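You operate a simulated robot arm through the tools that you are given. There is no shell and no other tool. Be economical: measure what you need, move in short steps, check, and stop when the job is done.

You are at the controls of a simulated robot arm. One attempt, no reset.

## Task
Rock jar 57 in the blue cradle till mixed and put it back.
Fine: slide the latch over the lid before you rock it; leave the latch open. Set down upright: what you pick out.

The check looks at the end state, three seconds after you hand in, the way a careful person would. Anything else that was tipped, shoved, dropped, spilled or broken makes it a failure. Lids that push on must go on centred and level and be pressed home; caps that screw on are set level and turned clockwise until they are tight.

## Robot
A 7-joint arm with a two-finger parallel gripper, fixed in place. Base frame: the origin is at the foot of the arm, x ahead of it, y to its left, z up; the work surface is at about z = 0. Lengths are in mm, angles in rad, forces in N, time in s.
With the tool pointing down near the work surface it reaches from about 240 to 620 mm from the base axis. Its first joint turns from -1.152 to 1.152 rad. Payload 2.6 kg.
Tool frame: the origin (TCP) lies between the finger pads and is the grasp point; the fingertips stand 30 mm ahead of it; z points along the fingers, y is the line along which they close. Largest opening 94 mm; finger width 28, thickness 10; the body of the gripper, 50 by 96 mm, starts 55 mm behind the TCP.
Orientation is that of the tool frame in the base frame, as a unit quaternion [w, x, y, z]. With the fingers straight down and closing along the base's y, the tool's x points along the base's -x, its y along +y and its z along -z.

## Interface
- The arm moves only by the tool send_rows. Its argument "steps" is a list of rows, each a list of 3 entries, a list of its own where there are three numbers: the shift along the tool's x, y, z in cm, then the turn, a rotation vector about the tool's x, y, z in rad, then the finger opening in cm, from 0 to 9.4. In form: [[[x, y, z], [rx, ry, rz], hand], ...]. A call has 1 to 8 rows; each row shifts and turns the commanded pose from where the row before left it, along the tool's axes as they then stand. A row lasts 0.2 s, in which the tool goes at most 50 mm and 0.15 rad; a call with a longer step from one row to the next is refused whole, and so is a gripper value outside its range. Where a pose cannot be reached the arm comes as near as it can. A force on the tool above 40 N (or 10 N above the force at the start of the call, whichever is more), or a blocked arm, ends the call early, and 0.2 s more pass. The fingers move at their own pace (about 72 mm/s each) and stop on an object; they squeeze with about 26 N. The grip force told is the motor's: it shows also when the fingers shut on nothing. Time passes only in rows, and 0.2 s behind the last, so rows that do not move let the fingers close. It gives the time, the measured TCP pose, the force on the tool (base axes), the opening and the grip force at its end, in the units of the frame above (readings bear some noise), with the torque about the TCP (base axes, N m) and any sound that the robot's microphone picked up, and new pictures: "show" is both (left out), scene, wrist or none.
- Cameras (640 x 400 px; columns grow to the right, rows downward): "scene" is fixed at [44.6, 439.9, 569.2]; the picture's right is [-0.68, -0.74, 0.00], its down [-0.39, 0.36, -0.85] and it looks along [0.63, -0.57, -0.53] (base axes); focal length 336 px, centre (320, 200). "wrist" rides on the gripper at [76, 14, -103] in the tool frame; the picture's right is [-0.18, 0.98, 0.00], its down [-0.75, -0.14, -0.64] and it looks along [-0.63, -0.12, 0.77] (tool axes); focal length 243 px, centre (320, 200). There is no depth. A picture from a camera that has moved, and an enlarged one, comes with that camera's place and axes in the base frame and with its lens.
- enlarge(camera, box): a new picture of the part [left, top, right, bottom] of that camera's present view, enlarged. It takes no simulated time.
- sign_off(): hands the job in; it is judged then, once.

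Work in short steps. Places have to be worked out from the pictures, the camera data and where the tool is seen: move nearer, look again, correct. Check each grasp and each placing, and mend what went wrong. You have 120 turns and 200 pictures in all, those below and enlarged ones among them. Open the gripper and draw the arm clear of the work before you hand the job in, unless the task says otherwise; then end with one line.

The tools are called after "Request:" by a JSON object that holds its "op" and its "data". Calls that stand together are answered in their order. send_rows: Moves the arm, as the interface text tells. Its arguments: {"type":"object","properties":{"steps":{"type":"array","items":{"type":"array"}},"show":{"type":"string","enum":["both","scene","wrist","none"]}},"required":["steps"]} The other tools are called the same way: enlarge (camera, box) takes an enlarged picture of a part of a camera's view; sign_off () hands the job in.

At the start:

```text
time: 0.0
ee_pos: [360.9, -12.7, 396.7]
tool_rot: [0.0, 0.0, 1.0, -0.001]
ft_force: [-0.1, 0.7, 0.0]
ft_torque: [0.03, 0.02, 0.01]
opening: 94.0
gripper_force: 0.1
```

scene: 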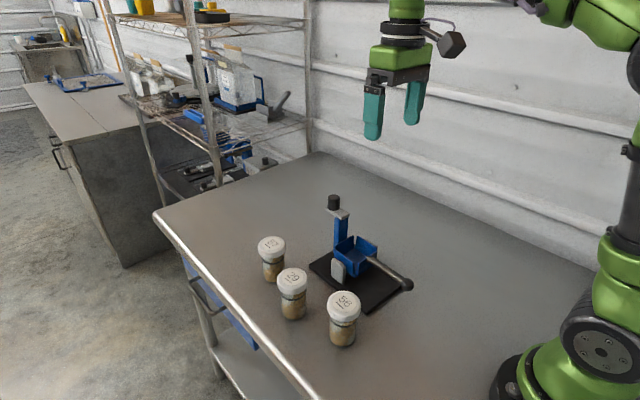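
wrist: 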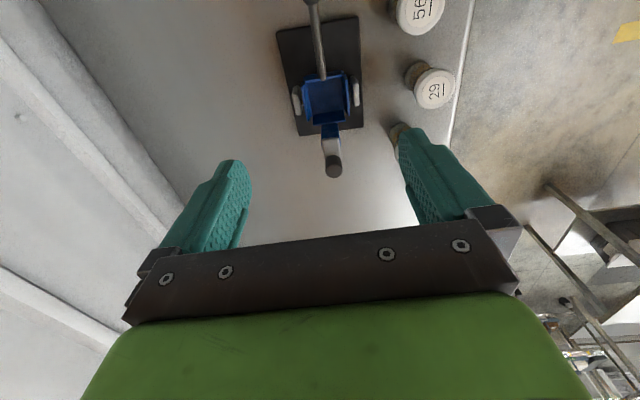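

The scene shows three jars and a cradle with a lever and a latch post. I enlarge to read the labels and see the mechanism.

Request:
{"op": "enlarge", "data": {"camera": "scene", "box": [240, 220, 380, 350]}}

Request:
{"op": "enlarge", "data": {"camera": "scene", "box": [300, 185, 430, 315]}}

Request:
{"op": "enlarge", "data": {"camera": "wrist", "box": [260, 0, 480, 190]}}

```text
3.08 times, centred on (310, 285) of scene
camera zoom: at [44.6, 439.9, 569.2], right [-0.68, -0.74, 0.0], down [-0.39, 0.36, -0.85], along [0.63, -0.57, -0.53], focal length 1035 px, centre (351, -62)
```

zoom: 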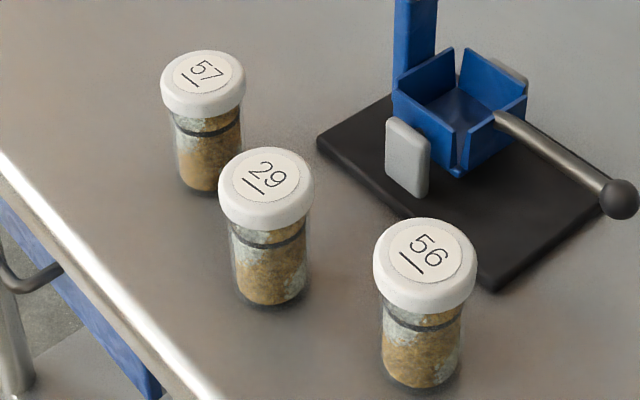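

```text
3.08 times, centred on (365, 250) of scene
camera zoom: at [44.6, 439.9, 569.2], right [-0.68, -0.74, 0.0], down [-0.39, 0.36, -0.85], along [0.63, -0.57, -0.53], focal length 1035 px, centre (182, 46)
```

zoom: 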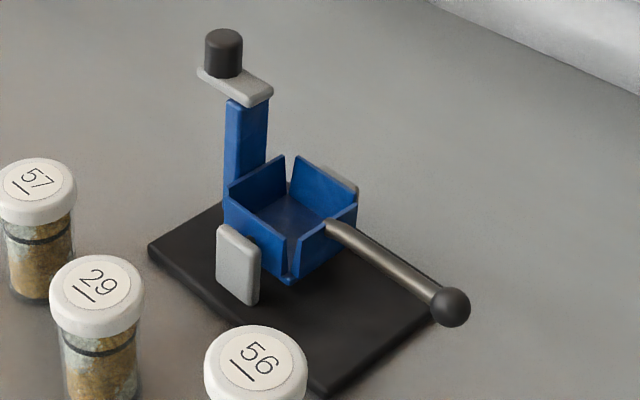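

```text
2.11 times, centred on (370, 95) of wrist
camera zoom: at [284.8, 1.2, 499.3], right [0.18, 0.98, 0.0], down [0.75, -0.14, 0.64], along [0.63, -0.12, -0.77], focal length 511 px, centre (215, 421)
```

zoom: 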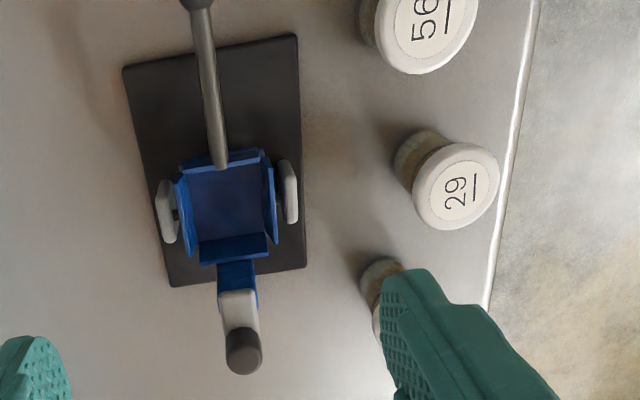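

Jar 57 is the far one, at about (535,139), around 100 mm tall with a lid around 59 mm wide. The cradle cup is at about (433,-20), the latch knob at (505,-18,155) and the lever ball at (287,-16,63). I move above jar 57 to check these.

Request:
{"op": "send_rows", "data": {"steps": [[[-2.9, 2.53, 2.4], [0, 0, 0], 9.4], [[-2.9, 2.53, 2.4], [0, 0, 0], 9.4], [[-2.9, 2.53, 2.4], [0, 0, 0], 9.4], [[-2.9, 2.53, 2.4], [0, 0, 0], 9.4], [[-2.9, 2.53, 2.4], [0, 0, 0], 9.4], [[-2.9, 2.53, 2.4], [0, 0, 0], 9.4], [[0, 0, 0], [0, 0, 0], 9.4]]}}

```text
time: 1.6
ee_pos: [534.8, 139.3, 251.7]
tool_rot: [0.001, 0.0, 1.0, 0.0]
ft_force: [1.1, -0.2, 0.2]
ft_torque: [0.04, 0.0, 0.01]
opening: 94.1
gripper_force: 0.1
camera wrist: at [458.9, 152.9, 354.6], right [0.18, 0.98, 0.0], down [0.75, -0.14, 0.64], along [0.63, -0.12, -0.77], focal length 243 px, centre (320, 200)
```

scene: 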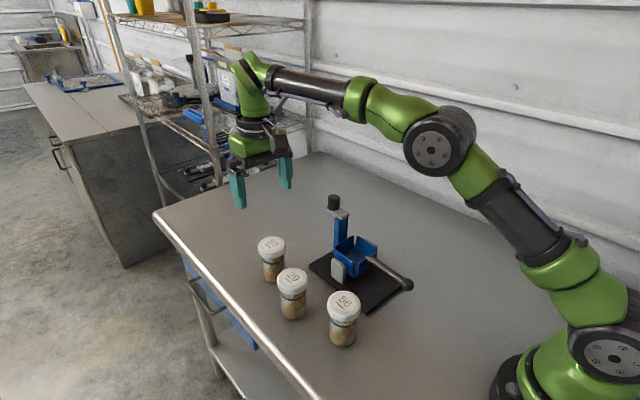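
wrist: 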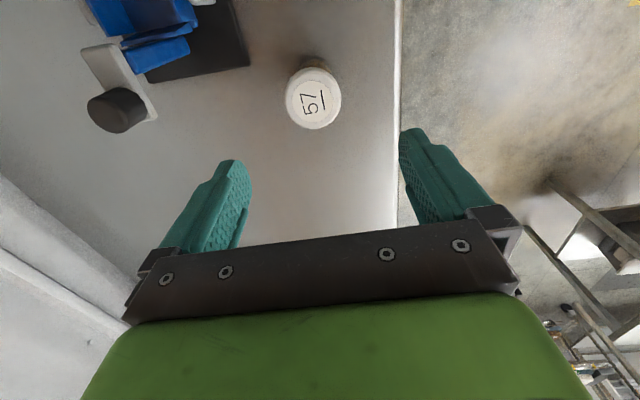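

The wrist view puts the lid at about (534,132). I descend partway and refine.

Request:
{"op": "send_rows", "data": {"steps": [[[0, -0.3, 3], [0, 0, 0], 9.4], [[0, -0.3, 3], [0, 0, 0], 9.4], [[0, 0, 1], [0, 0, 0], 9.4], [[0, 0, 0], [0, 0, 0], 9.4]]}}

```text
time: 2.6
ee_pos: [534.3, 132.0, 182.2]
tool_rot: [0.0, 0.001, 1.0, 0.0]
ft_force: [-0.1, 0.6, 0.4]
ft_torque: [-0.01, 0.02, 0.02]
opening: 93.7
gripper_force: 0.1
camera wrist: at [458.9, 146.5, 284.8], right [0.18, 0.98, 0.0], down [0.75, -0.14, 0.64], along [0.63, -0.12, -0.77], focal length 243 px, centre (320, 200)
```

scene: 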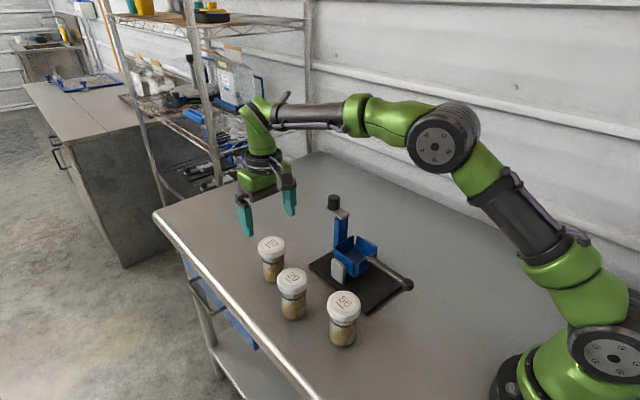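
wrist: 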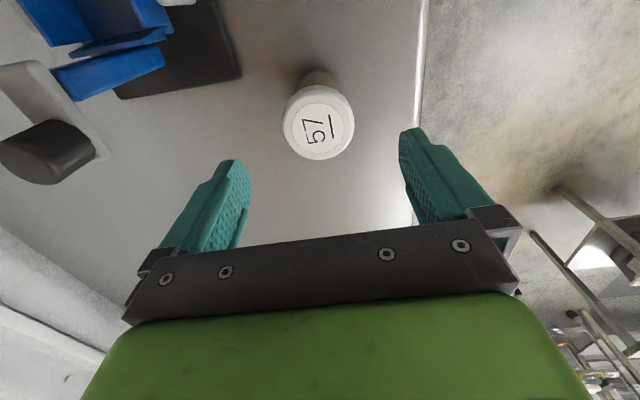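

Well centred in y. I descend a little more to fix the lid height and x.

Request:
{"op": "send_rows", "data": {"steps": [[[0, 0, 2], [0, 0, 0], 9.4], [[0, 0, 2.2], [0, 0, 0], 9.4], [[0, 0, 0], [0, 0, 0], 9.4]]}}

Request:
{"op": "enlarge", "data": {"camera": "scene", "box": [210, 180, 310, 290]}}

```text
time: 3.4
ee_pos: [535.3, 132.4, 140.6]
tool_rot: [0.0, 0.001, 1.0, 0.001]
ft_force: [0.1, 0.4, 0.1]
ft_torque: [0.02, 0.01, -0.01]
opening: 94.3
gripper_force: 0.1
camera wrist: at [459.0, 146.7, 243.2], right [0.18, 0.98, 0.0], down [0.75, -0.14, 0.64], along [0.63, -0.12, -0.77], focal length 243 px, centre (320, 200)
```

scene: 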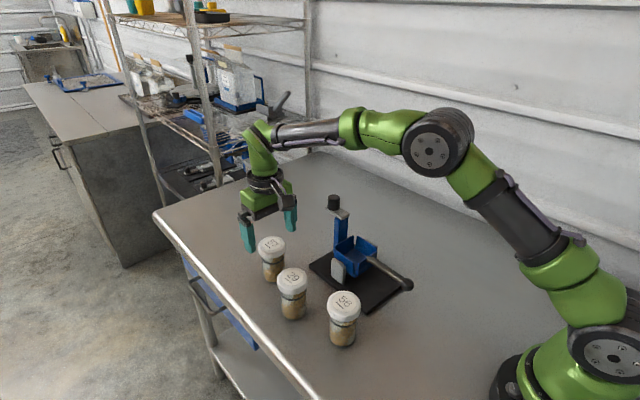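
wrist: 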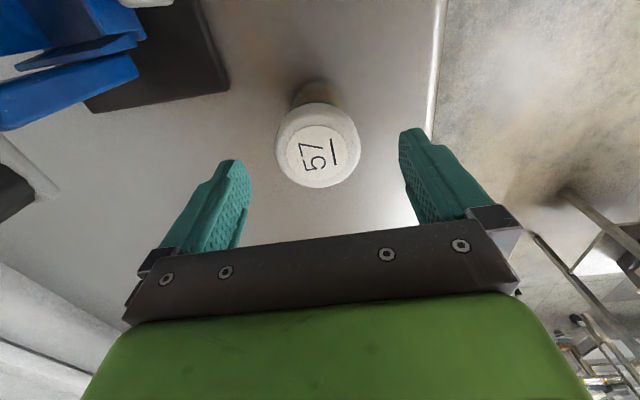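

```text
3.64 times, centred on (260, 235) of scene
camera zoom: at [44.6, 439.9, 569.2], right [-0.68, -0.74, 0.0], down [-0.39, 0.36, -0.85], along [0.63, -0.57, -0.53], focal length 1223 px, centre (538, 73)
```

zoom: 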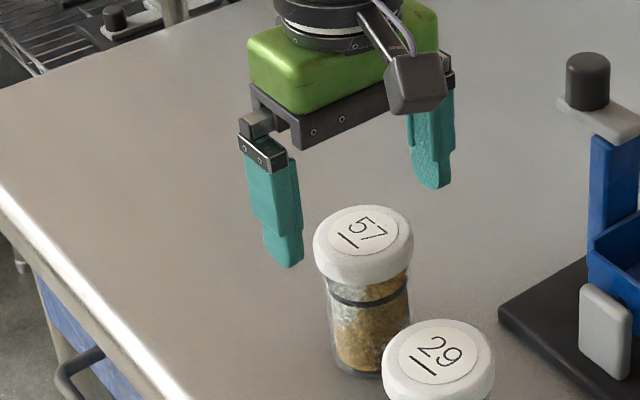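

The fingers straddle the lid and are aligned with it. I descend so the pads sit at lid height, then close.

Request:
{"op": "send_rows", "data": {"steps": [[[0, 0, 1.3], [0, 0, 0], 9.4], [[0, 0, 1.3], [0, 0, 0], 9.4], [[0, 0, 1.3], [0, 0, 0], 9.4], [[0, 0, 1.3], [0, 0, 0], 9.4], [[0, 0, 0], [0, 0, 0], 9.4]]}}

Request:
{"op": "enlarge", "data": {"camera": "scene", "box": [220, 190, 310, 290]}}

```text
time: 4.6
ee_pos: [534.6, 132.5, 88.5]
tool_rot: [0.0, 0.0, 1.0, 0.0]
ft_force: [0.0, -0.1, 0.5]
ft_torque: [-0.02, 0.01, -0.05]
opening: 93.9
gripper_force: 0.0
camera wrist: at [458.9, 146.6, 191.2], right [0.18, 0.98, 0.0], down [0.75, -0.14, 0.64], along [0.63, -0.12, -0.77], focal length 243 px, centre (320, 200)
```

scene: 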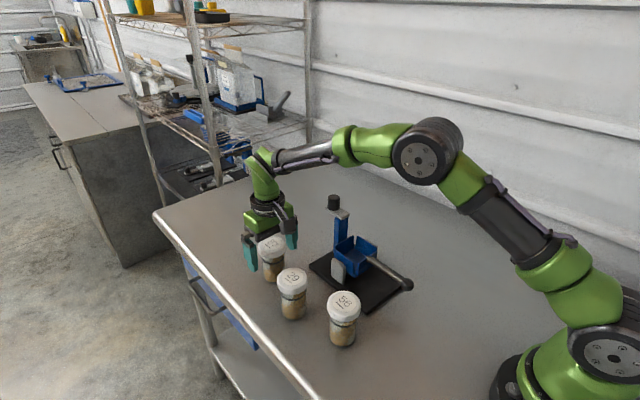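
wrist: 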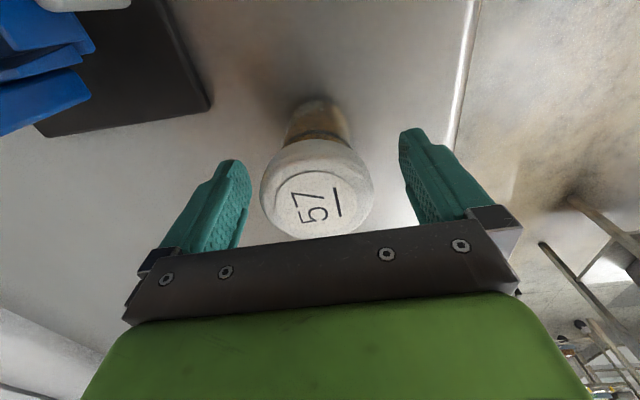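

```text
4.00 times, centred on (265, 240) of scene
camera zoom: at [44.6, 439.9, 569.2], right [-0.68, -0.74, 0.0], down [-0.39, 0.36, -0.85], along [0.63, -0.57, -0.53], focal length 1346 px, centre (540, 40)
```

zoom: 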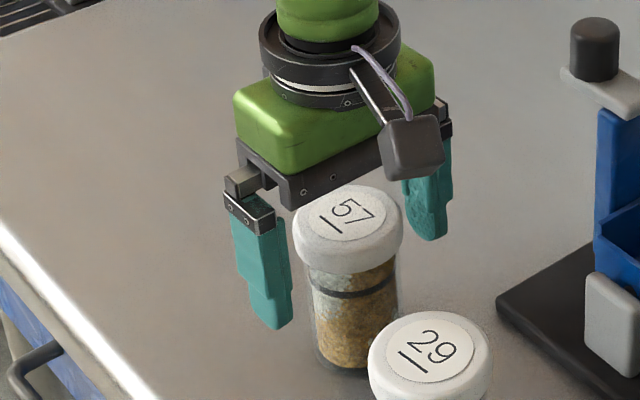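

Lid is at about (535,131) between the fingers. I close.

Request:
{"op": "send_rows", "data": {"steps": [[[0, -0.1, 0], [0, 0, 0], 7], [[0, 0, 0], [0, 0, 0], 4], [[0, 0, 0], [0, 0, 0], 4], [[0, 0, 0], [0, 0, 0], 4]]}}

```text
time: 5.6
ee_pos: [535.6, 130.9, 89.1]
tool_rot: [0.0, 0.0, 1.0, -0.001]
ft_force: [0.2, -1.1, 0.5]
ft_torque: [-0.05, -0.03, -0.01]
opening: 60.9
gripper_force: 26.4
camera wrist: at [459.0, 145.4, 191.6], right [0.18, 0.98, 0.0], down [0.75, -0.14, 0.64], along [0.63, -0.12, -0.77], focal length 243 px, centre (320, 200)
```

scene: 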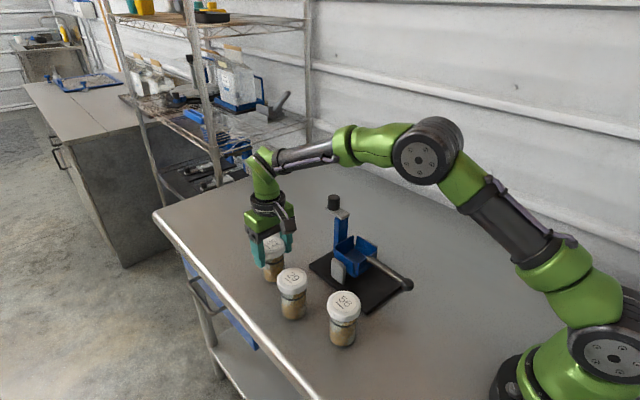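
wrist: 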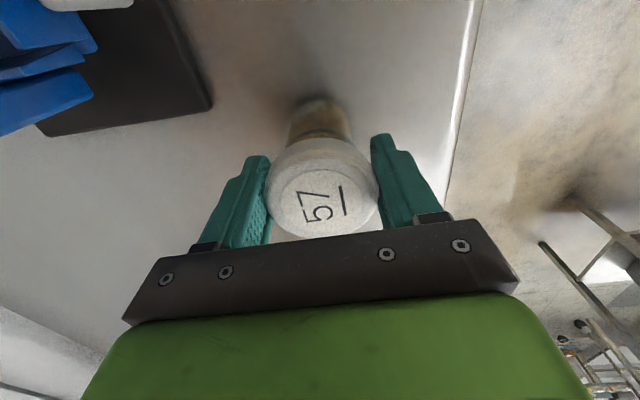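

Gripped at 61 mm. I lift straight up.

Request:
{"op": "send_rows", "data": {"steps": [[[0, 0, -1], [0, 0, 0], 4], [[0, 0, -3], [0, 0, 0], 4], [[0, 0, -4], [0, 0, 0], 4], [[0, 0, -4], [0, 0, 0], 4], [[0, 0, -4], [0, 0, 0], 4], [[0, 0, -3], [0, 0, 0], 4], [[0, 0, 0], [0, 0, 0], 4]]}}

Request:
{"op": "enlarge", "data": {"camera": "scene", "box": [200, 130, 360, 290]}}

```text
time: 7.2
ee_pos: [534.7, 133.5, 278.3]
tool_rot: [-0.001, 0.0, 1.0, -0.001]
ft_force: [-0.5, 0.1, -2.1]
ft_torque: [0.01, 0.06, 0.02]
opening: 60.9
gripper_force: 26.2
camera wrist: at [458.8, 147.0, 381.5], right [0.18, 0.98, 0.0], down [0.75, -0.14, 0.64], along [0.63, -0.12, -0.77], focal length 243 px, centre (320, 200)
```

scene: 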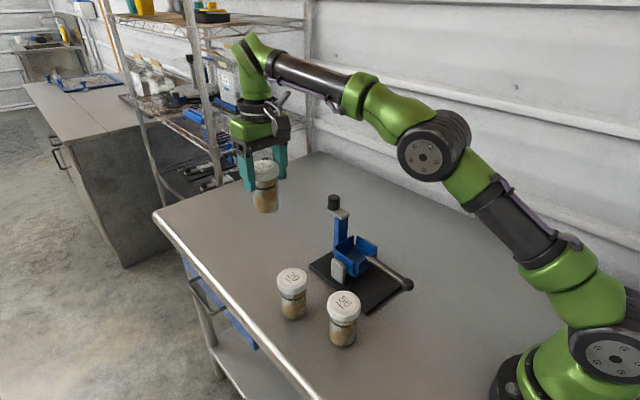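
wrist: 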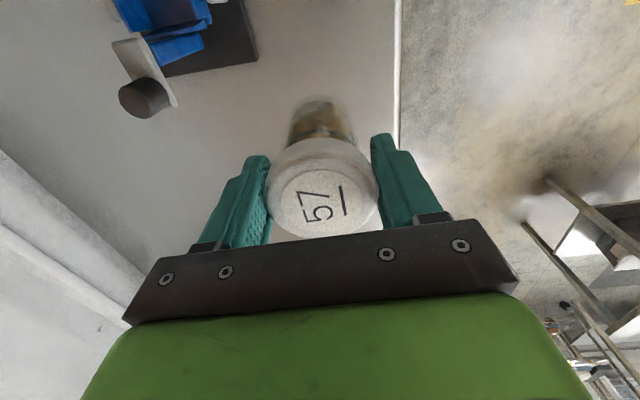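

```text
2.50 times, centred on (280, 210) of scene
camera zoom: at [44.7, 439.9, 569.2], right [-0.68, -0.74, 0.0], down [-0.39, 0.36, -0.85], along [0.63, -0.57, -0.53], focal length 841 px, centre (420, 175)
```

zoom: 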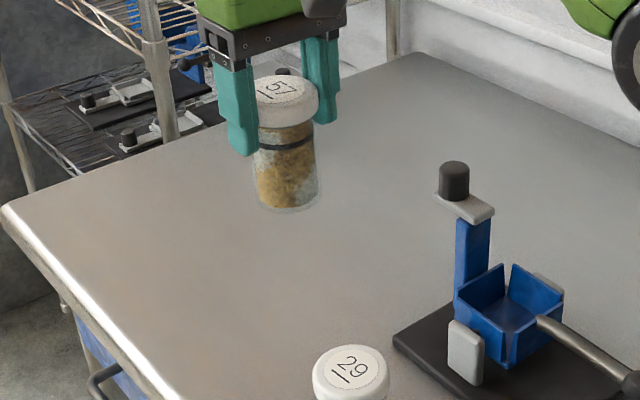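

The jar is held level. I stop beside the cradle to get a clear view of the cup past the jar.

Request:
{"op": "send_rows", "data": {"steps": [[[3.5, -1, 0], [0, 0, 0], 4], [[3.5, -1, 0], [0, 0, 0], 4], [[3.5, -1, 0], [0, 0, 0], 4], [[0, 0, 0], [0, 0, 0], 4]]}}

Request:
{"op": "enlarge", "data": {"camera": "wrist", "box": [130, 0, 310, 170]}}

Request:
{"op": "enlarge", "data": {"camera": "scene", "box": [300, 185, 420, 315]}}

```text
time: 8.2
ee_pos: [428.9, 102.4, 278.8]
tool_rot: [0.0, 0.0, 1.0, -0.001]
ft_force: [-0.7, -0.5, -2.0]
ft_torque: [-0.01, 0.02, -0.02]
opening: 60.7
gripper_force: 25.8
camera wrist: at [353.6, 116.6, 381.3], right [0.18, 0.98, 0.0], down [0.75, -0.14, 0.64], along [0.63, -0.12, -0.77], focal length 243 px, centre (320, 200)
```

scene: 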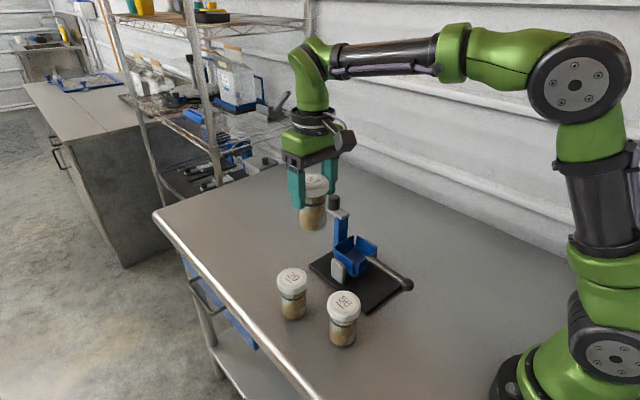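
wrist: 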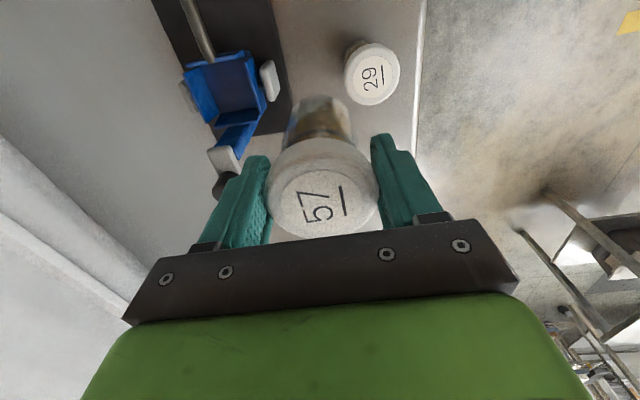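

```text
2.35 times, centred on (220, 85) of wrist
camera zoom: at [353.6, 116.6, 381.3], right [0.18, 0.98, 0.0], down [0.75, -0.14, 0.64], along [0.63, -0.12, -0.77], focal length 571 px, centre (555, 471)
```

zoom: 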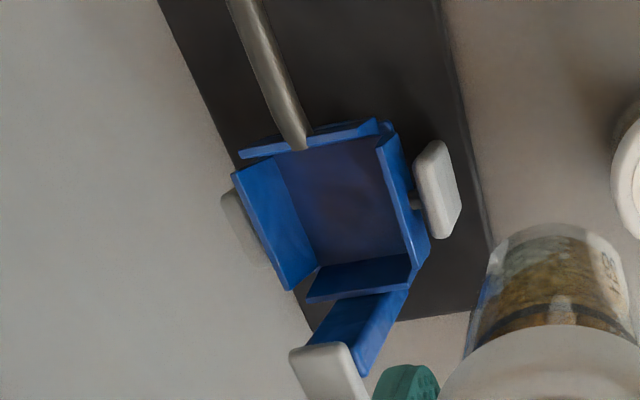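

```text
3.08 times, centred on (360, 250) of scene
camera zoom: at [44.6, 439.9, 569.2], right [-0.68, -0.74, 0.0], down [-0.39, 0.36, -0.85], along [0.63, -0.57, -0.53], focal length 1035 px, centre (197, 46)
```

zoom: 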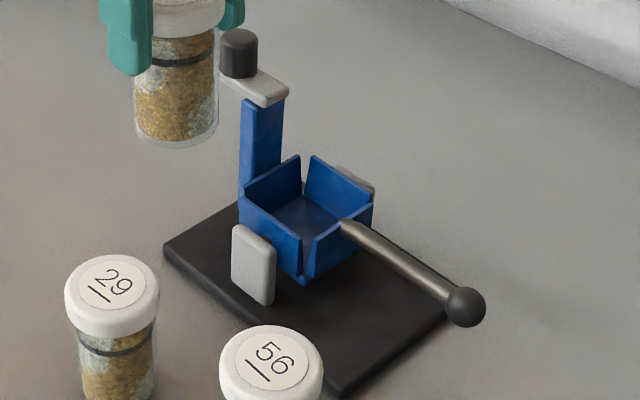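

From the wrist views the cup floor centre is at about (421,-14), the floor at z around 35–40 and the rim at about 75. I bring the jar over it, still above the rim, and check alignment.

Request:
{"op": "send_rows", "data": {"steps": [[[0.2, -3.9, 0], [0, 0, 0], 4], [[0.3, -3.9, 0], [0, 0, 0], 4], [[0.3, -3.9, 0], [0, 0, 0], 4], [[0, 0, 2.5], [0, 0, 0], 4], [[0, 0, 2.5], [0, 0, 0], 4], [[0, 0, 2.5], [0, 0, 0], 4], [[0, 0, 0], [0, 0, 0], 4]]}}

Request:
{"op": "enlarge", "data": {"camera": "scene", "box": [300, 165, 420, 315]}}

Request:
{"op": "enlarge", "data": {"camera": "wrist", "box": [230, 0, 410, 180]}}

```text
time: 9.8
ee_pos: [422.0, -15.6, 203.3]
tool_rot: [0.0, 0.0, 1.0, 0.0]
ft_force: [0.3, 0.0, -1.6]
ft_torque: [0.0, 0.0, -0.01]
opening: 60.9
gripper_force: 25.8
camera wrist: at [345.5, -1.0, 306.0], right [0.18, 0.98, 0.0], down [0.75, -0.14, 0.64], along [0.63, -0.12, -0.77], focal length 243 px, centre (320, 200)
```

scene: 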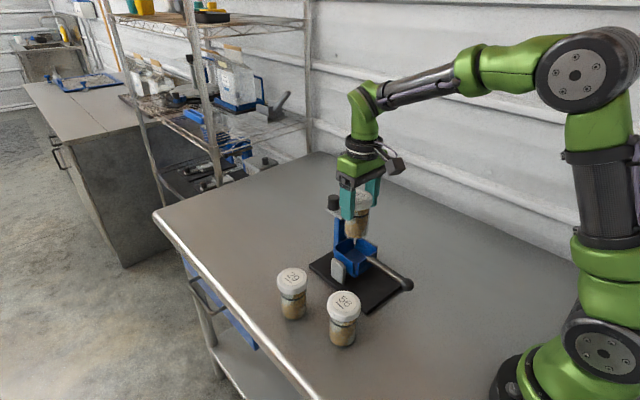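
wrist: 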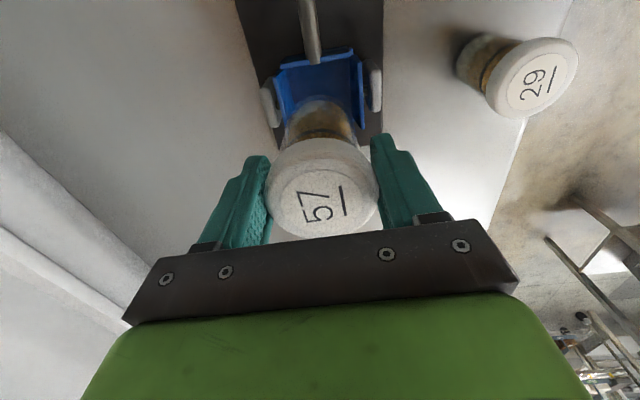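

```text
2.67 times, centred on (360, 240) of scene
camera zoom: at [44.7, 439.9, 569.2], right [-0.68, -0.74, 0.0], down [-0.39, 0.36, -0.85], along [0.63, -0.57, -0.53], focal length 897 px, centre (213, 93)
```

zoom: 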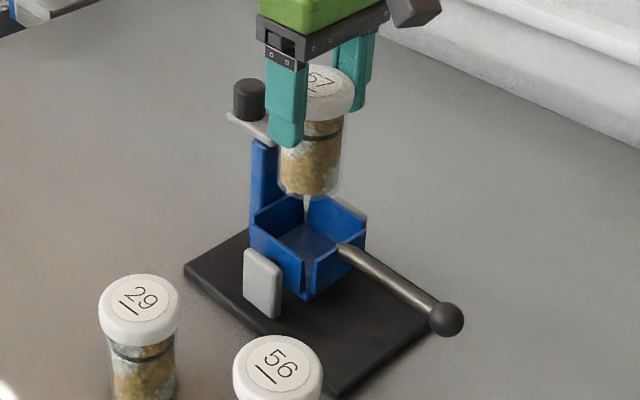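

```text
2.22 times, centred on (320, 90) of wrist
camera zoom: at [345.5, -1.0, 306.0], right [0.18, 0.98, 0.0], down [0.75, -0.14, 0.64], along [0.63, -0.12, -0.77], focal length 539 px, centre (320, 444)
```

zoom: 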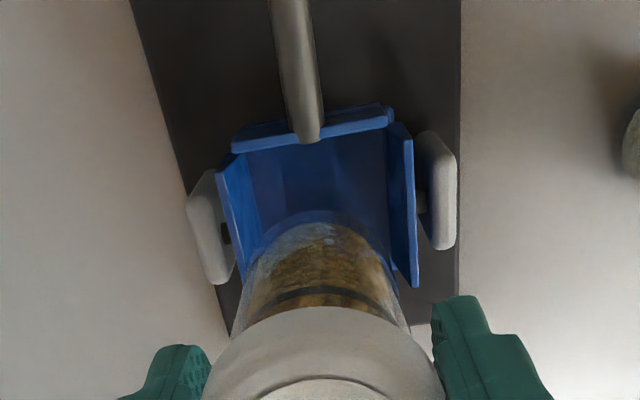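

Laterally aligned: the cup centre is at about (420.5,-14.6). I make a 1 mm correction and lower into the cup.

Request:
{"op": "send_rows", "data": {"steps": [[[0.1, 0.1, 1], [0, 0, 0], 4], [[0, 0, 1.3], [0, 0, 0], 4], [[0, 0, 1.3], [0, 0, 0], 4], [[0, 0, 1.0], [0, 0, 0], 4], [[0, 0, 0.8], [0, 0, 0], 4], [[0, 0, 0.5], [0, 0, 0], 4]]}}

Request:
{"op": "enlarge", "data": {"camera": "scene", "box": [300, 165, 420, 315]}}

```text
time: 11.2
ee_pos: [422.6, -13.5, 146.4]
tool_rot: [0.003, -0.001, 1.0, 0.0]
ft_force: [-5.6, 0.5, 30.2]
ft_torque: [-0.07, -0.49, 0.0]
opening: 59.9
gripper_force: 25.8
camera wrist: at [345.4, 0.3, 249.1], right [0.18, 0.98, 0.0], down [0.75, -0.14, 0.65], along [0.64, -0.12, -0.76], focal length 243 px, centre (320, 200)
```

scene: 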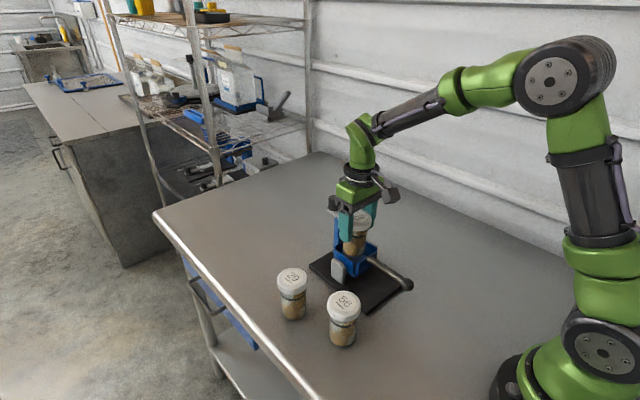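
wrist: 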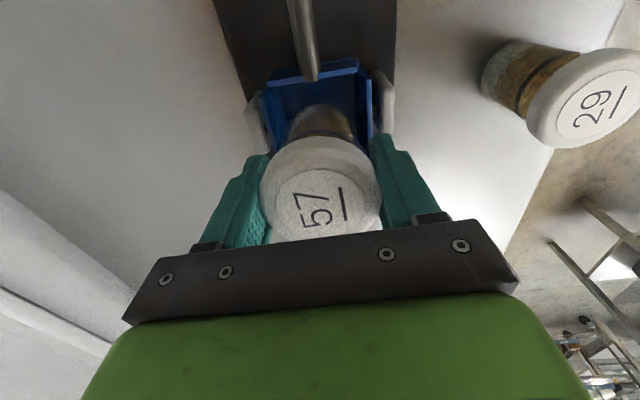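

```text
2.67 times, centred on (360, 240) of scene
camera zoom: at [44.5, 439.9, 569.2], right [-0.68, -0.74, 0.0], down [-0.39, 0.36, -0.85], along [0.63, -0.57, -0.53], focal length 897 px, centre (213, 93)
```

zoom: 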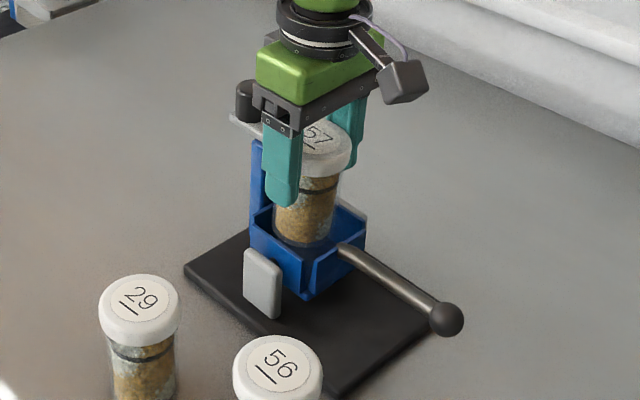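

I hit resistance at jar-bottom z≈57, with the reaction at the jar's +x side, so it is likely resting on the post-side wall. I raise slightly and inspect.

Request:
{"op": "send_rows", "data": {"steps": [[[0, 0, -1.0], [0, 0, 0], 4], [[0, 0, -0.8], [0, 0, 0], 4], [[0, 0, 0], [0, 0, 0], 4]]}}

Request:
{"op": "enlarge", "data": {"camera": "scene", "box": [320, 190, 400, 290]}}

Request:
{"op": "enlarge", "data": {"camera": "wrist", "box": [240, 20, 400, 180]}}

```text
time: 12.0
ee_pos: [419.8, -14.1, 161.9]
tool_rot: [-0.001, -0.001, 1.0, -0.001]
ft_force: [-0.6, -0.8, -2.8]
ft_torque: [-0.03, 0.05, -0.01]
opening: 59.3
gripper_force: 25.6
camera wrist: at [344.5, -0.4, 264.8], right [0.18, 0.98, 0.0], down [0.75, -0.14, 0.64], along [0.63, -0.12, -0.77], focal length 243 px, centre (320, 200)
```

scene: 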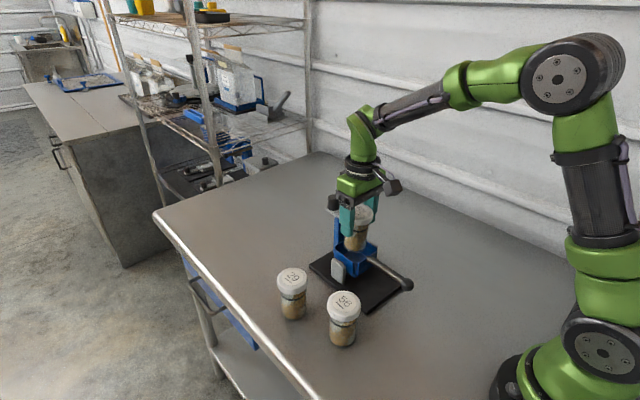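
wrist: 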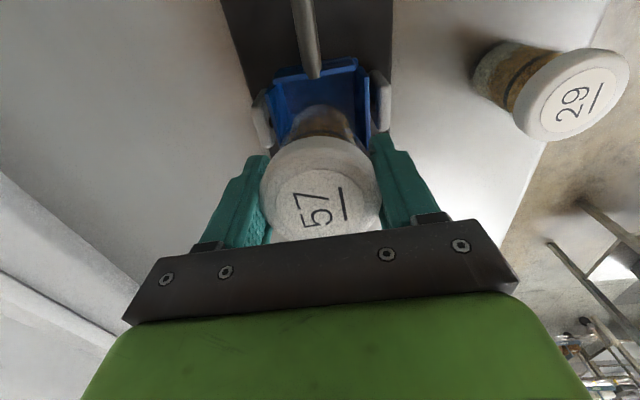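

```text
4.00 times, centred on (360, 240) of scene
camera zoom: at [44.7, 439.9, 569.2], right [-0.68, -0.74, 0.0], down [-0.39, 0.36, -0.85], along [0.63, -0.57, -0.53], focal length 1346 px, centre (160, 40)
```

zoom: 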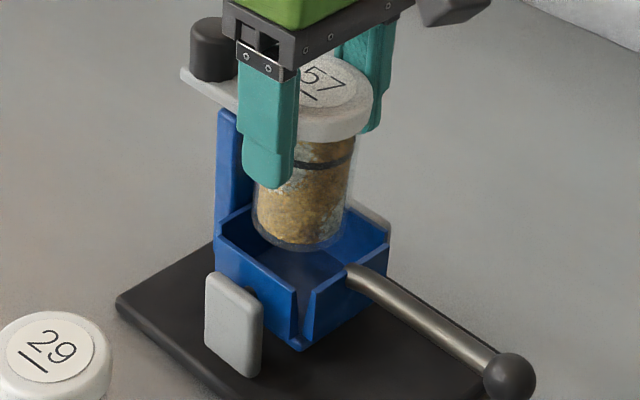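

```text
2.50 times, centred on (320, 100) of wrist
camera zoom: at [344.5, -0.4, 264.8], right [0.18, 0.98, 0.0], down [0.75, -0.14, 0.64], along [0.63, -0.12, -0.77], focal length 606 px, centre (320, 450)
```

zoom: 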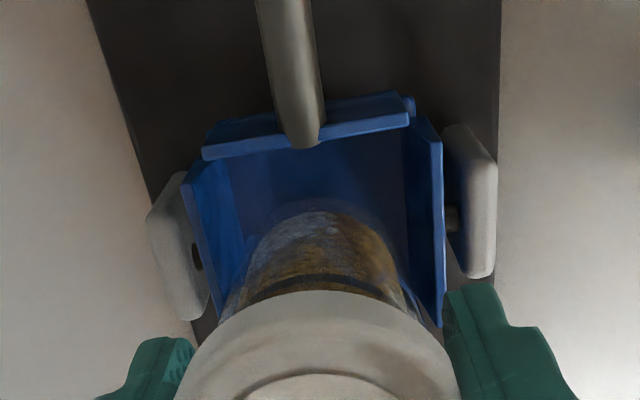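

The jar slid up slightly in the grip, and contact was probably the lid or jar side against the latch or post on the +x side. I shift about 3.5 mm toward -x and lower gently.

Request:
{"op": "send_rows", "data": {"steps": [[[0.35, 0, 0], [0, 0, 0], 4], [[0, 0, 0.8], [0, 0, 0], 4], [[0, 0, 0.5], [0, 0, 0], 4], [[0, 0, 0.4], [0, 0, 0], 4], [[0, 0, 0.3], [0, 0, 0], 4]], "show": "none"}}

Request:
{"op": "enlarge", "data": {"camera": "wrist", "box": [240, 20, 400, 180]}}

Request:
{"op": "enlarge", "data": {"camera": "scene", "box": [320, 190, 400, 290]}}

```text
time: 13.2
ee_pos: [418.2, -14.6, 142.0]
tool_rot: [-0.001, 0.0, 1.0, 0.0]
ft_force: [0.0, -0.6, -1.9]
ft_torque: [-0.04, 0.0, -0.04]
opening: 59.3
gripper_force: 26.0
```

```text
2.50 times, centred on (320, 100) of wrist
camera zoom: at [341.2, 0.0, 244.9], right [0.18, 0.98, 0.0], down [0.75, -0.14, 0.64], along [0.63, -0.12, -0.77], focal length 606 px, centre (320, 450)
```

zoom: 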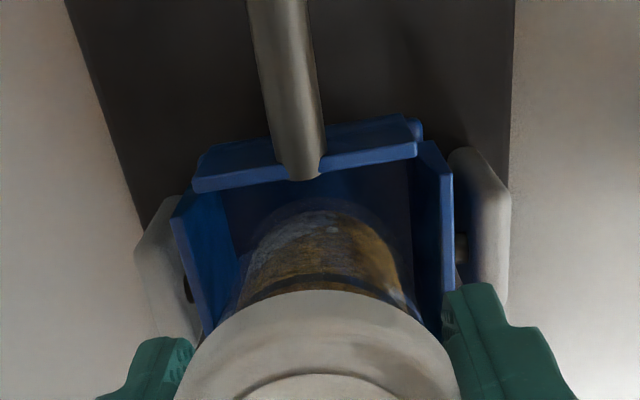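

```text
4.00 times, centred on (360, 240) of scene
camera zoom: at [44.7, 439.9, 569.2], right [-0.68, -0.74, 0.0], down [-0.39, 0.36, -0.85], along [0.63, -0.57, -0.53], focal length 1346 px, centre (160, 40)
```

zoom: 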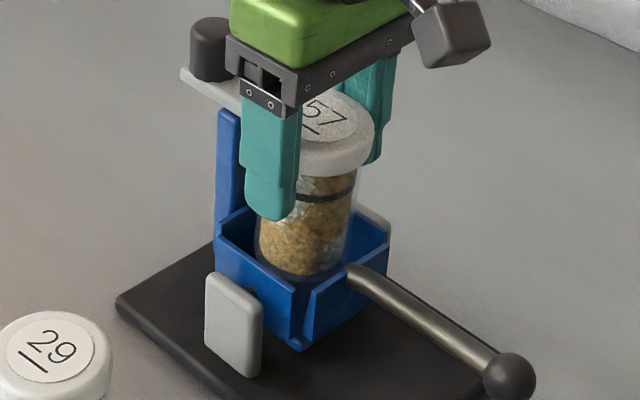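

No contact now, and already lower than before. I continue down gently.

Request:
{"op": "send_rows", "data": {"steps": [[[0, 0, 0.4], [0, 0, 0], 4], [[0, 0, 0.4], [0, 0, 0], 4], [[0, 0, 0.3], [0, 0, 0], 4]], "show": "none"}}

Request:
{"op": "enlarge", "data": {"camera": "scene", "box": [320, 190, 400, 290]}}

```text
time: 14.0
ee_pos: [417.5, -14.2, 131.6]
tool_rot: [-0.001, -0.001, 1.0, 0.0]
ft_force: [-0.6, 0.4, -1.9]
ft_torque: [-0.02, 0.0, 0.01]
opening: 59.6
gripper_force: 25.6
```

```text
4.00 times, centred on (360, 240) of scene
camera zoom: at [44.7, 439.9, 569.2], right [-0.68, -0.74, 0.0], down [-0.39, 0.36, -0.85], along [0.63, -0.57, -0.53], focal length 1346 px, centre (160, 40)
```

zoom: 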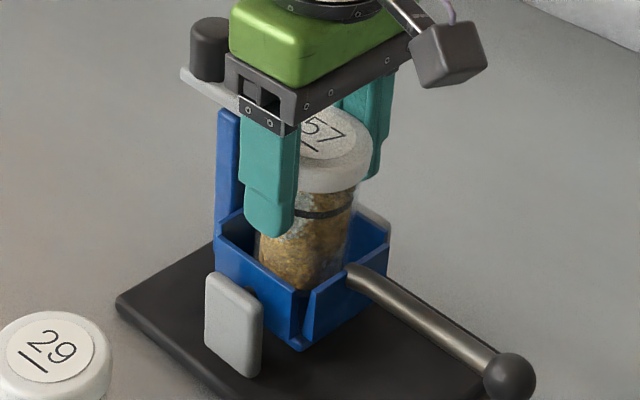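

Still free. I continue in smaller steps, watching for contact.

Request:
{"op": "send_rows", "data": {"steps": [[[0, 0, 0.3], [0, 0, 0], 4], [[0, 0, 0.3], [0, 0, 0], 4]], "show": "none"}}

Request:
{"op": "send_rows", "data": {"steps": [[[0, 0, 0.2], [0, 0, 0], 4]], "show": "none"}}

```text
time: 14.6
ee_pos: [418.4, -13.7, 125.8]
tool_rot: [0.001, 0.0, 1.0, 0.001]
ft_force: [0.6, 0.3, -1.7]
ft_torque: [-0.01, 0.0, 0.03]
opening: 59.4
gripper_force: 26.0
```

```text
time: 15.0
ee_pos: [417.2, -12.8, 123.0]
tool_rot: [-0.001, 0.0, 1.0, 0.0]
ft_force: [0.0, 0.1, -1.5]
ft_torque: [-0.02, -0.02, 0.01]
opening: 59.2
gripper_force: 26.1
```

Still hanging freely, so I keep stepping down.

Request:
{"op": "send_rows", "data": {"steps": [[[0, 0, 0.3], [0, 0, 0], 4], [[0, 0, 0.2], [0, 0, 0], 4]], "show": "none"}}

Request:
{"op": "enlarge", "data": {"camera": "scene", "box": [320, 190, 400, 290]}}

```text
time: 15.6
ee_pos: [419.4, -14.7, 120.4]
tool_rot: [0.003, 0.0, 1.0, -0.001]
ft_force: [-1.2, -0.6, 20.0]
ft_torque: [-0.03, 0.46, -0.07]
opening: 59.5
gripper_force: 26.1
```

```text
4.00 times, centred on (360, 240) of scene
camera zoom: at [44.6, 439.9, 569.2], right [-0.68, -0.74, 0.0], down [-0.39, 0.36, -0.85], along [0.63, -0.57, -0.53], focal length 1346 px, centre (160, 40)
```

zoom: 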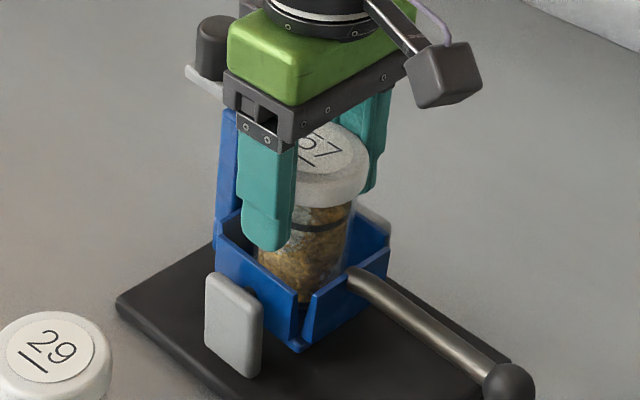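

Contact on the floor at z≈120, with the cradle tilting slightly under the push. I ease up 2 mm and look.

Request:
{"op": "send_rows", "data": {"steps": [[[0, 0, -0.2], [0, 0, 0], 4], [[0, 0, 0], [0, 0, 0], 4]]}}

Request:
{"op": "enlarge", "data": {"camera": "scene", "box": [320, 190, 420, 300]}}

Request:
{"op": "enlarge", "data": {"camera": "wrist", "box": [220, 20, 420, 220]}}

```text
time: 16.2
ee_pos: [418.6, -14.6, 120.3]
tool_rot: [0.002, 0.0, 1.0, 0.0]
ft_force: [5.4, -1.4, 14.9]
ft_torque: [-0.02, -0.07, -0.03]
opening: 59.4
gripper_force: 25.4
camera wrist: at [342.0, -0.2, 223.7], right [0.18, 0.98, 0.0], down [0.75, -0.14, 0.64], along [0.63, -0.12, -0.76], focal length 243 px, centre (320, 200)
```

scene: 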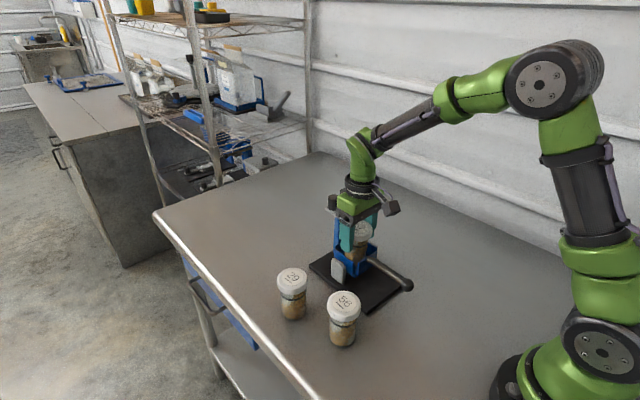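
wrist: 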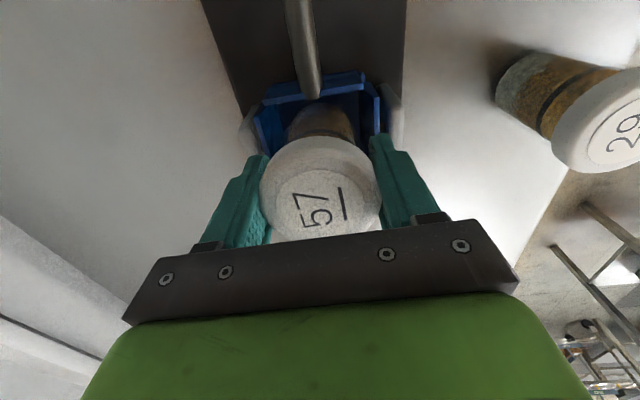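

```text
3.64 times, centred on (370, 245) of scene
camera zoom: at [44.6, 439.9, 569.2], right [-0.68, -0.74, 0.0], down [-0.39, 0.36, -0.85], along [0.63, -0.57, -0.53], focal length 1223 px, centre (138, 36)
```

zoom: 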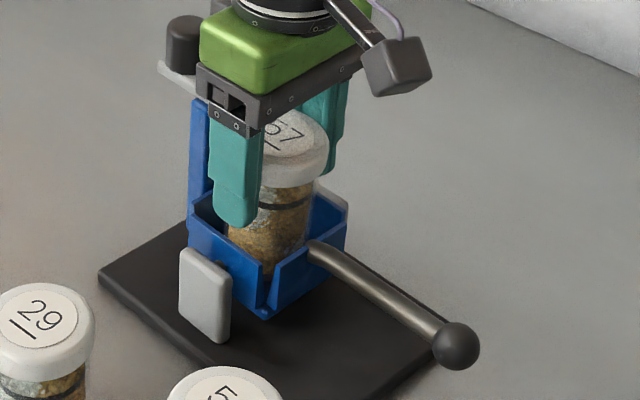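

```text
2.00 times, centred on (320, 120) of wrist
camera zoom: at [342.0, -0.2, 223.7], right [0.18, 0.98, 0.0], down [0.75, -0.14, 0.64], along [0.63, -0.12, -0.76], focal length 485 px, centre (320, 360)
```

zoom: 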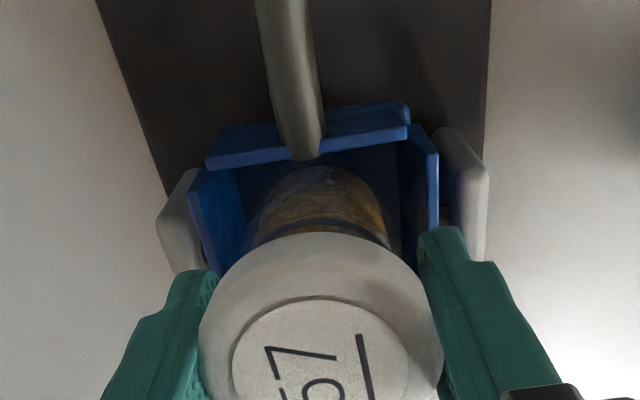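

Jar sits on the floor of the cup. I ease the remaining load and open.

Request:
{"op": "send_rows", "data": {"steps": [[[0, 0, -0.15], [0, 0, 0], 4], [[0, 0, 0], [0, 0, 0], 6.3], [[0, 0, 0], [0, 0, 0], 7.5], [[0, 0, 0], [0, 0, 0], 9.4], [[0, 0, 0], [0, 0, 0], 9.4]]}}

Request:
{"op": "enlarge", "data": {"camera": "scene", "box": [320, 190, 420, 300]}}

```text
time: 17.4
ee_pos: [417.9, -13.5, 121.7]
tool_rot: [0.001, 0.0, 1.0, 0.0]
ft_force: [0.1, -0.1, 0.2]
ft_torque: [0.03, 0.02, -0.02]
opening: 94.2
gripper_force: 0.0
camera wrist: at [341.3, 0.0, 224.8], right [0.18, 0.98, 0.0], down [0.75, -0.14, 0.64], along [0.63, -0.12, -0.77], focal length 243 px, centre (320, 200)
```

scene: 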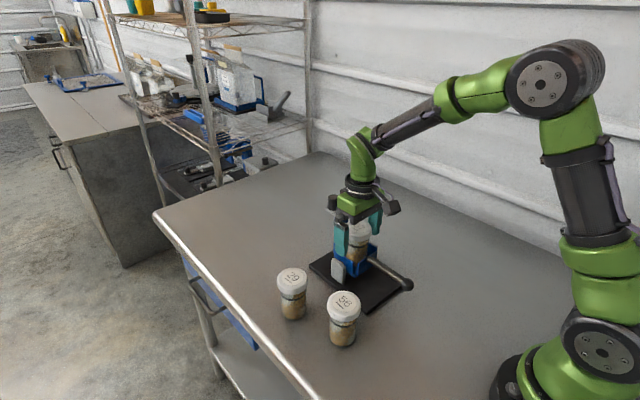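
wrist: 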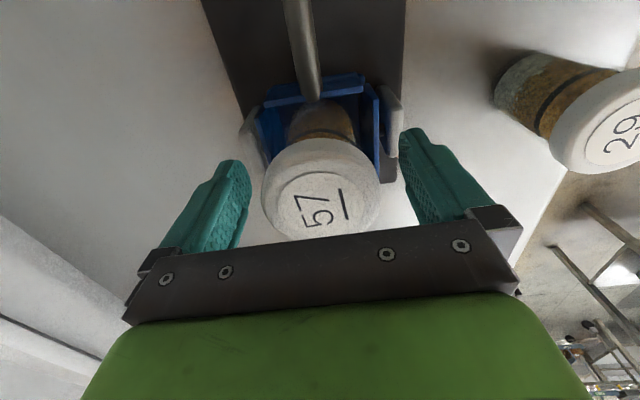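

```text
3.64 times, centred on (370, 245) of scene
camera zoom: at [44.6, 439.9, 569.2], right [-0.68, -0.74, 0.0], down [-0.39, 0.36, -0.85], along [0.63, -0.57, -0.53], focal length 1223 px, centre (138, 36)
```

zoom: 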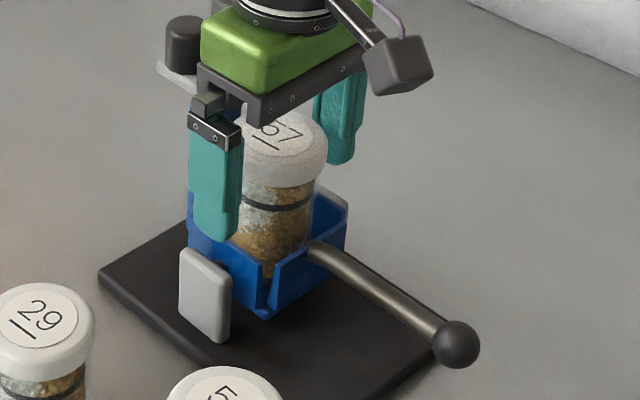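

Jar stands in the cup. I go up and forward to view the latch knob.

Request:
{"op": "send_rows", "data": {"steps": [[[0, 0, -2], [0, 0, 0], 9.4], [[0, 0, -4], [0, 0, 0], 9.4], [[0, 0, -4], [0, 0, 0], 9.4], [[0, 0, -4], [0, 0, 0], 9.4], [[-3, 0, 0], [0, 0, 0], 9.4], [[-3, 0, 0], [0, 0, 0], 9.4], [[0, 0, 0], [0, 0, 0], 9.4]]}}

Request:
{"op": "enlarge", "data": {"camera": "wrist", "box": [210, 0, 430, 180]}}

Request:
{"op": "enlarge", "data": {"camera": "scene", "box": [310, 180, 430, 310]}}

```text
time: 19.0
ee_pos: [477.9, -14.2, 262.2]
tool_rot: [0.0, 0.0, 1.0, 0.0]
ft_force: [0.5, 0.5, 0.2]
ft_torque: [-0.01, -0.01, -0.03]
opening: 94.0
gripper_force: 0.0
camera wrist: at [401.3, -0.1, 364.2], right [0.18, 0.98, 0.0], down [0.75, -0.14, 0.64], along [0.63, -0.12, -0.77], focal length 243 px, centre (320, 200)
```

scene: 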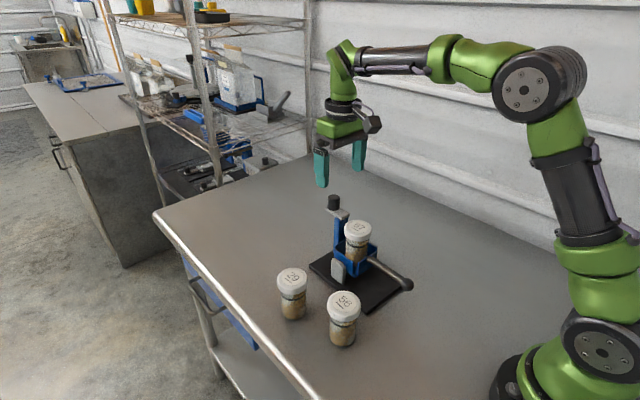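
wrist: 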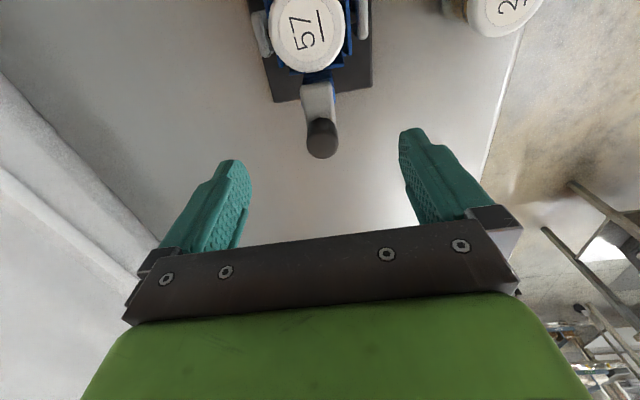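

```text
2.22 times, centred on (320, 90) of wrist
camera zoom: at [401.3, -0.1, 364.2], right [0.18, 0.98, 0.0], down [0.75, -0.14, 0.64], along [0.63, -0.12, -0.77], focal length 539 px, centre (320, 444)
```

zoom: 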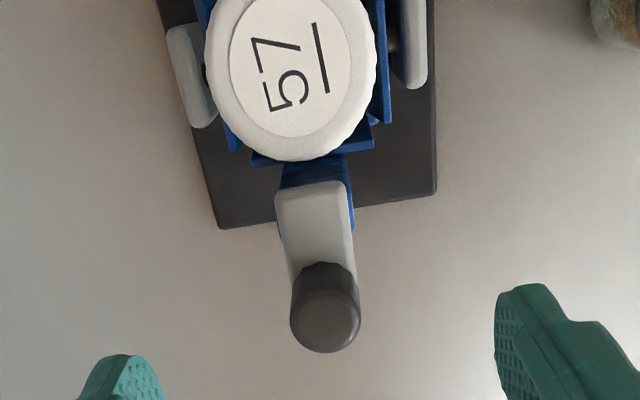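

```text
3.08 times, centred on (370, 245) of scene
camera zoom: at [44.7, 439.9, 569.2], right [-0.68, -0.74, 0.0], down [-0.39, 0.36, -0.85], along [0.63, -0.57, -0.53], focal length 1035 px, centre (166, 62)
```

zoom: 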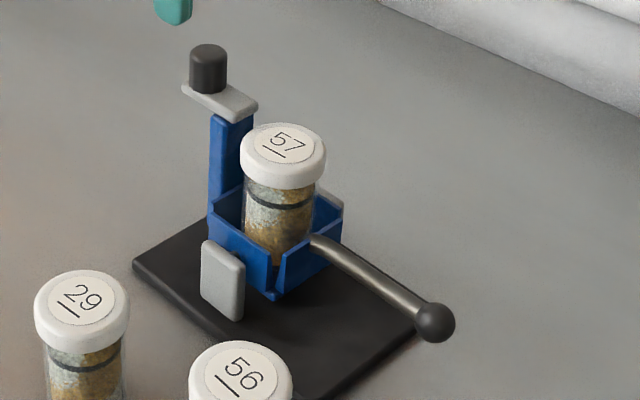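

Knob centre is at about (501,-17), diameter around 27 mm, top at z around 166, and the slab top is around 140. I move over it and descend partly.

Request:
{"op": "send_rows", "data": {"steps": [[[-2.3, -0.3, 0], [0, 0, 0], 9.4], [[0, 0, 2.5], [0, 0, 0], 7], [[0, 0, 2.5], [0, 0, 0], 7], [[0, 0, 1.5], [0, 0, 0], 7], [[0, 0, 0], [0, 0, 0], 7]]}}

Request:
{"op": "enlarge", "data": {"camera": "scene", "box": [300, 150, 400, 260]}}

```text
time: 20.2
ee_pos: [500.6, -17.2, 197.3]
tool_rot: [-0.001, 0.0, 1.0, 0.0]
ft_force: [0.3, -0.6, -0.1]
ft_torque: [0.0, 0.0, 0.01]
opening: 70.0
gripper_force: 0.0
camera wrist: at [424.2, -3.1, 300.0], right [0.18, 0.98, 0.0], down [0.75, -0.14, 0.64], along [0.63, -0.12, -0.77], focal length 243 px, centre (320, 200)
```

scene: 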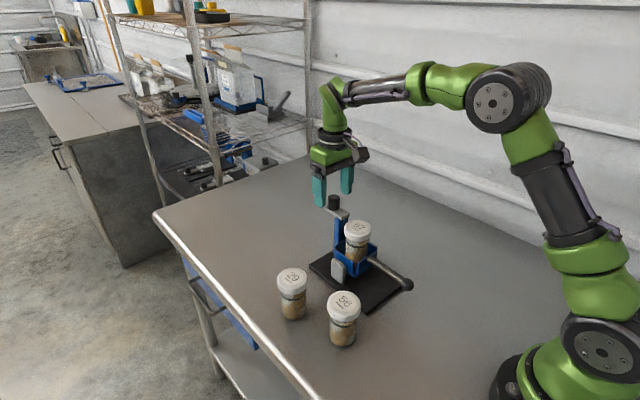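
wrist: 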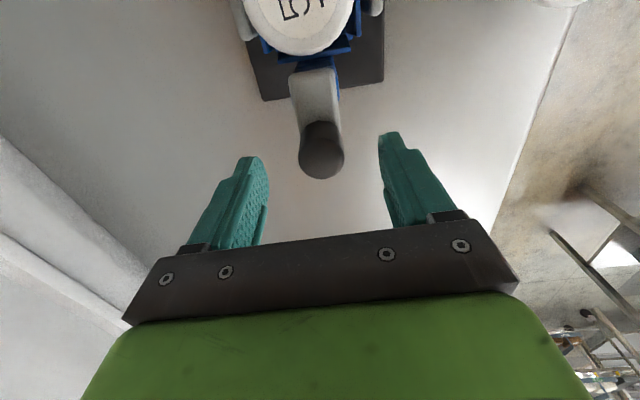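

```text
3.64 times, centred on (350, 205) of scene
camera zoom: at [44.6, 439.9, 569.2], right [-0.68, -0.74, 0.0], down [-0.39, 0.36, -0.85], along [0.63, -0.57, -0.53], focal length 1223 px, centre (211, 182)
```

zoom: 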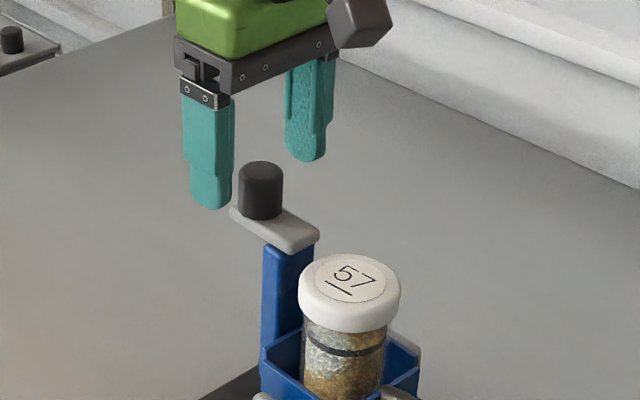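

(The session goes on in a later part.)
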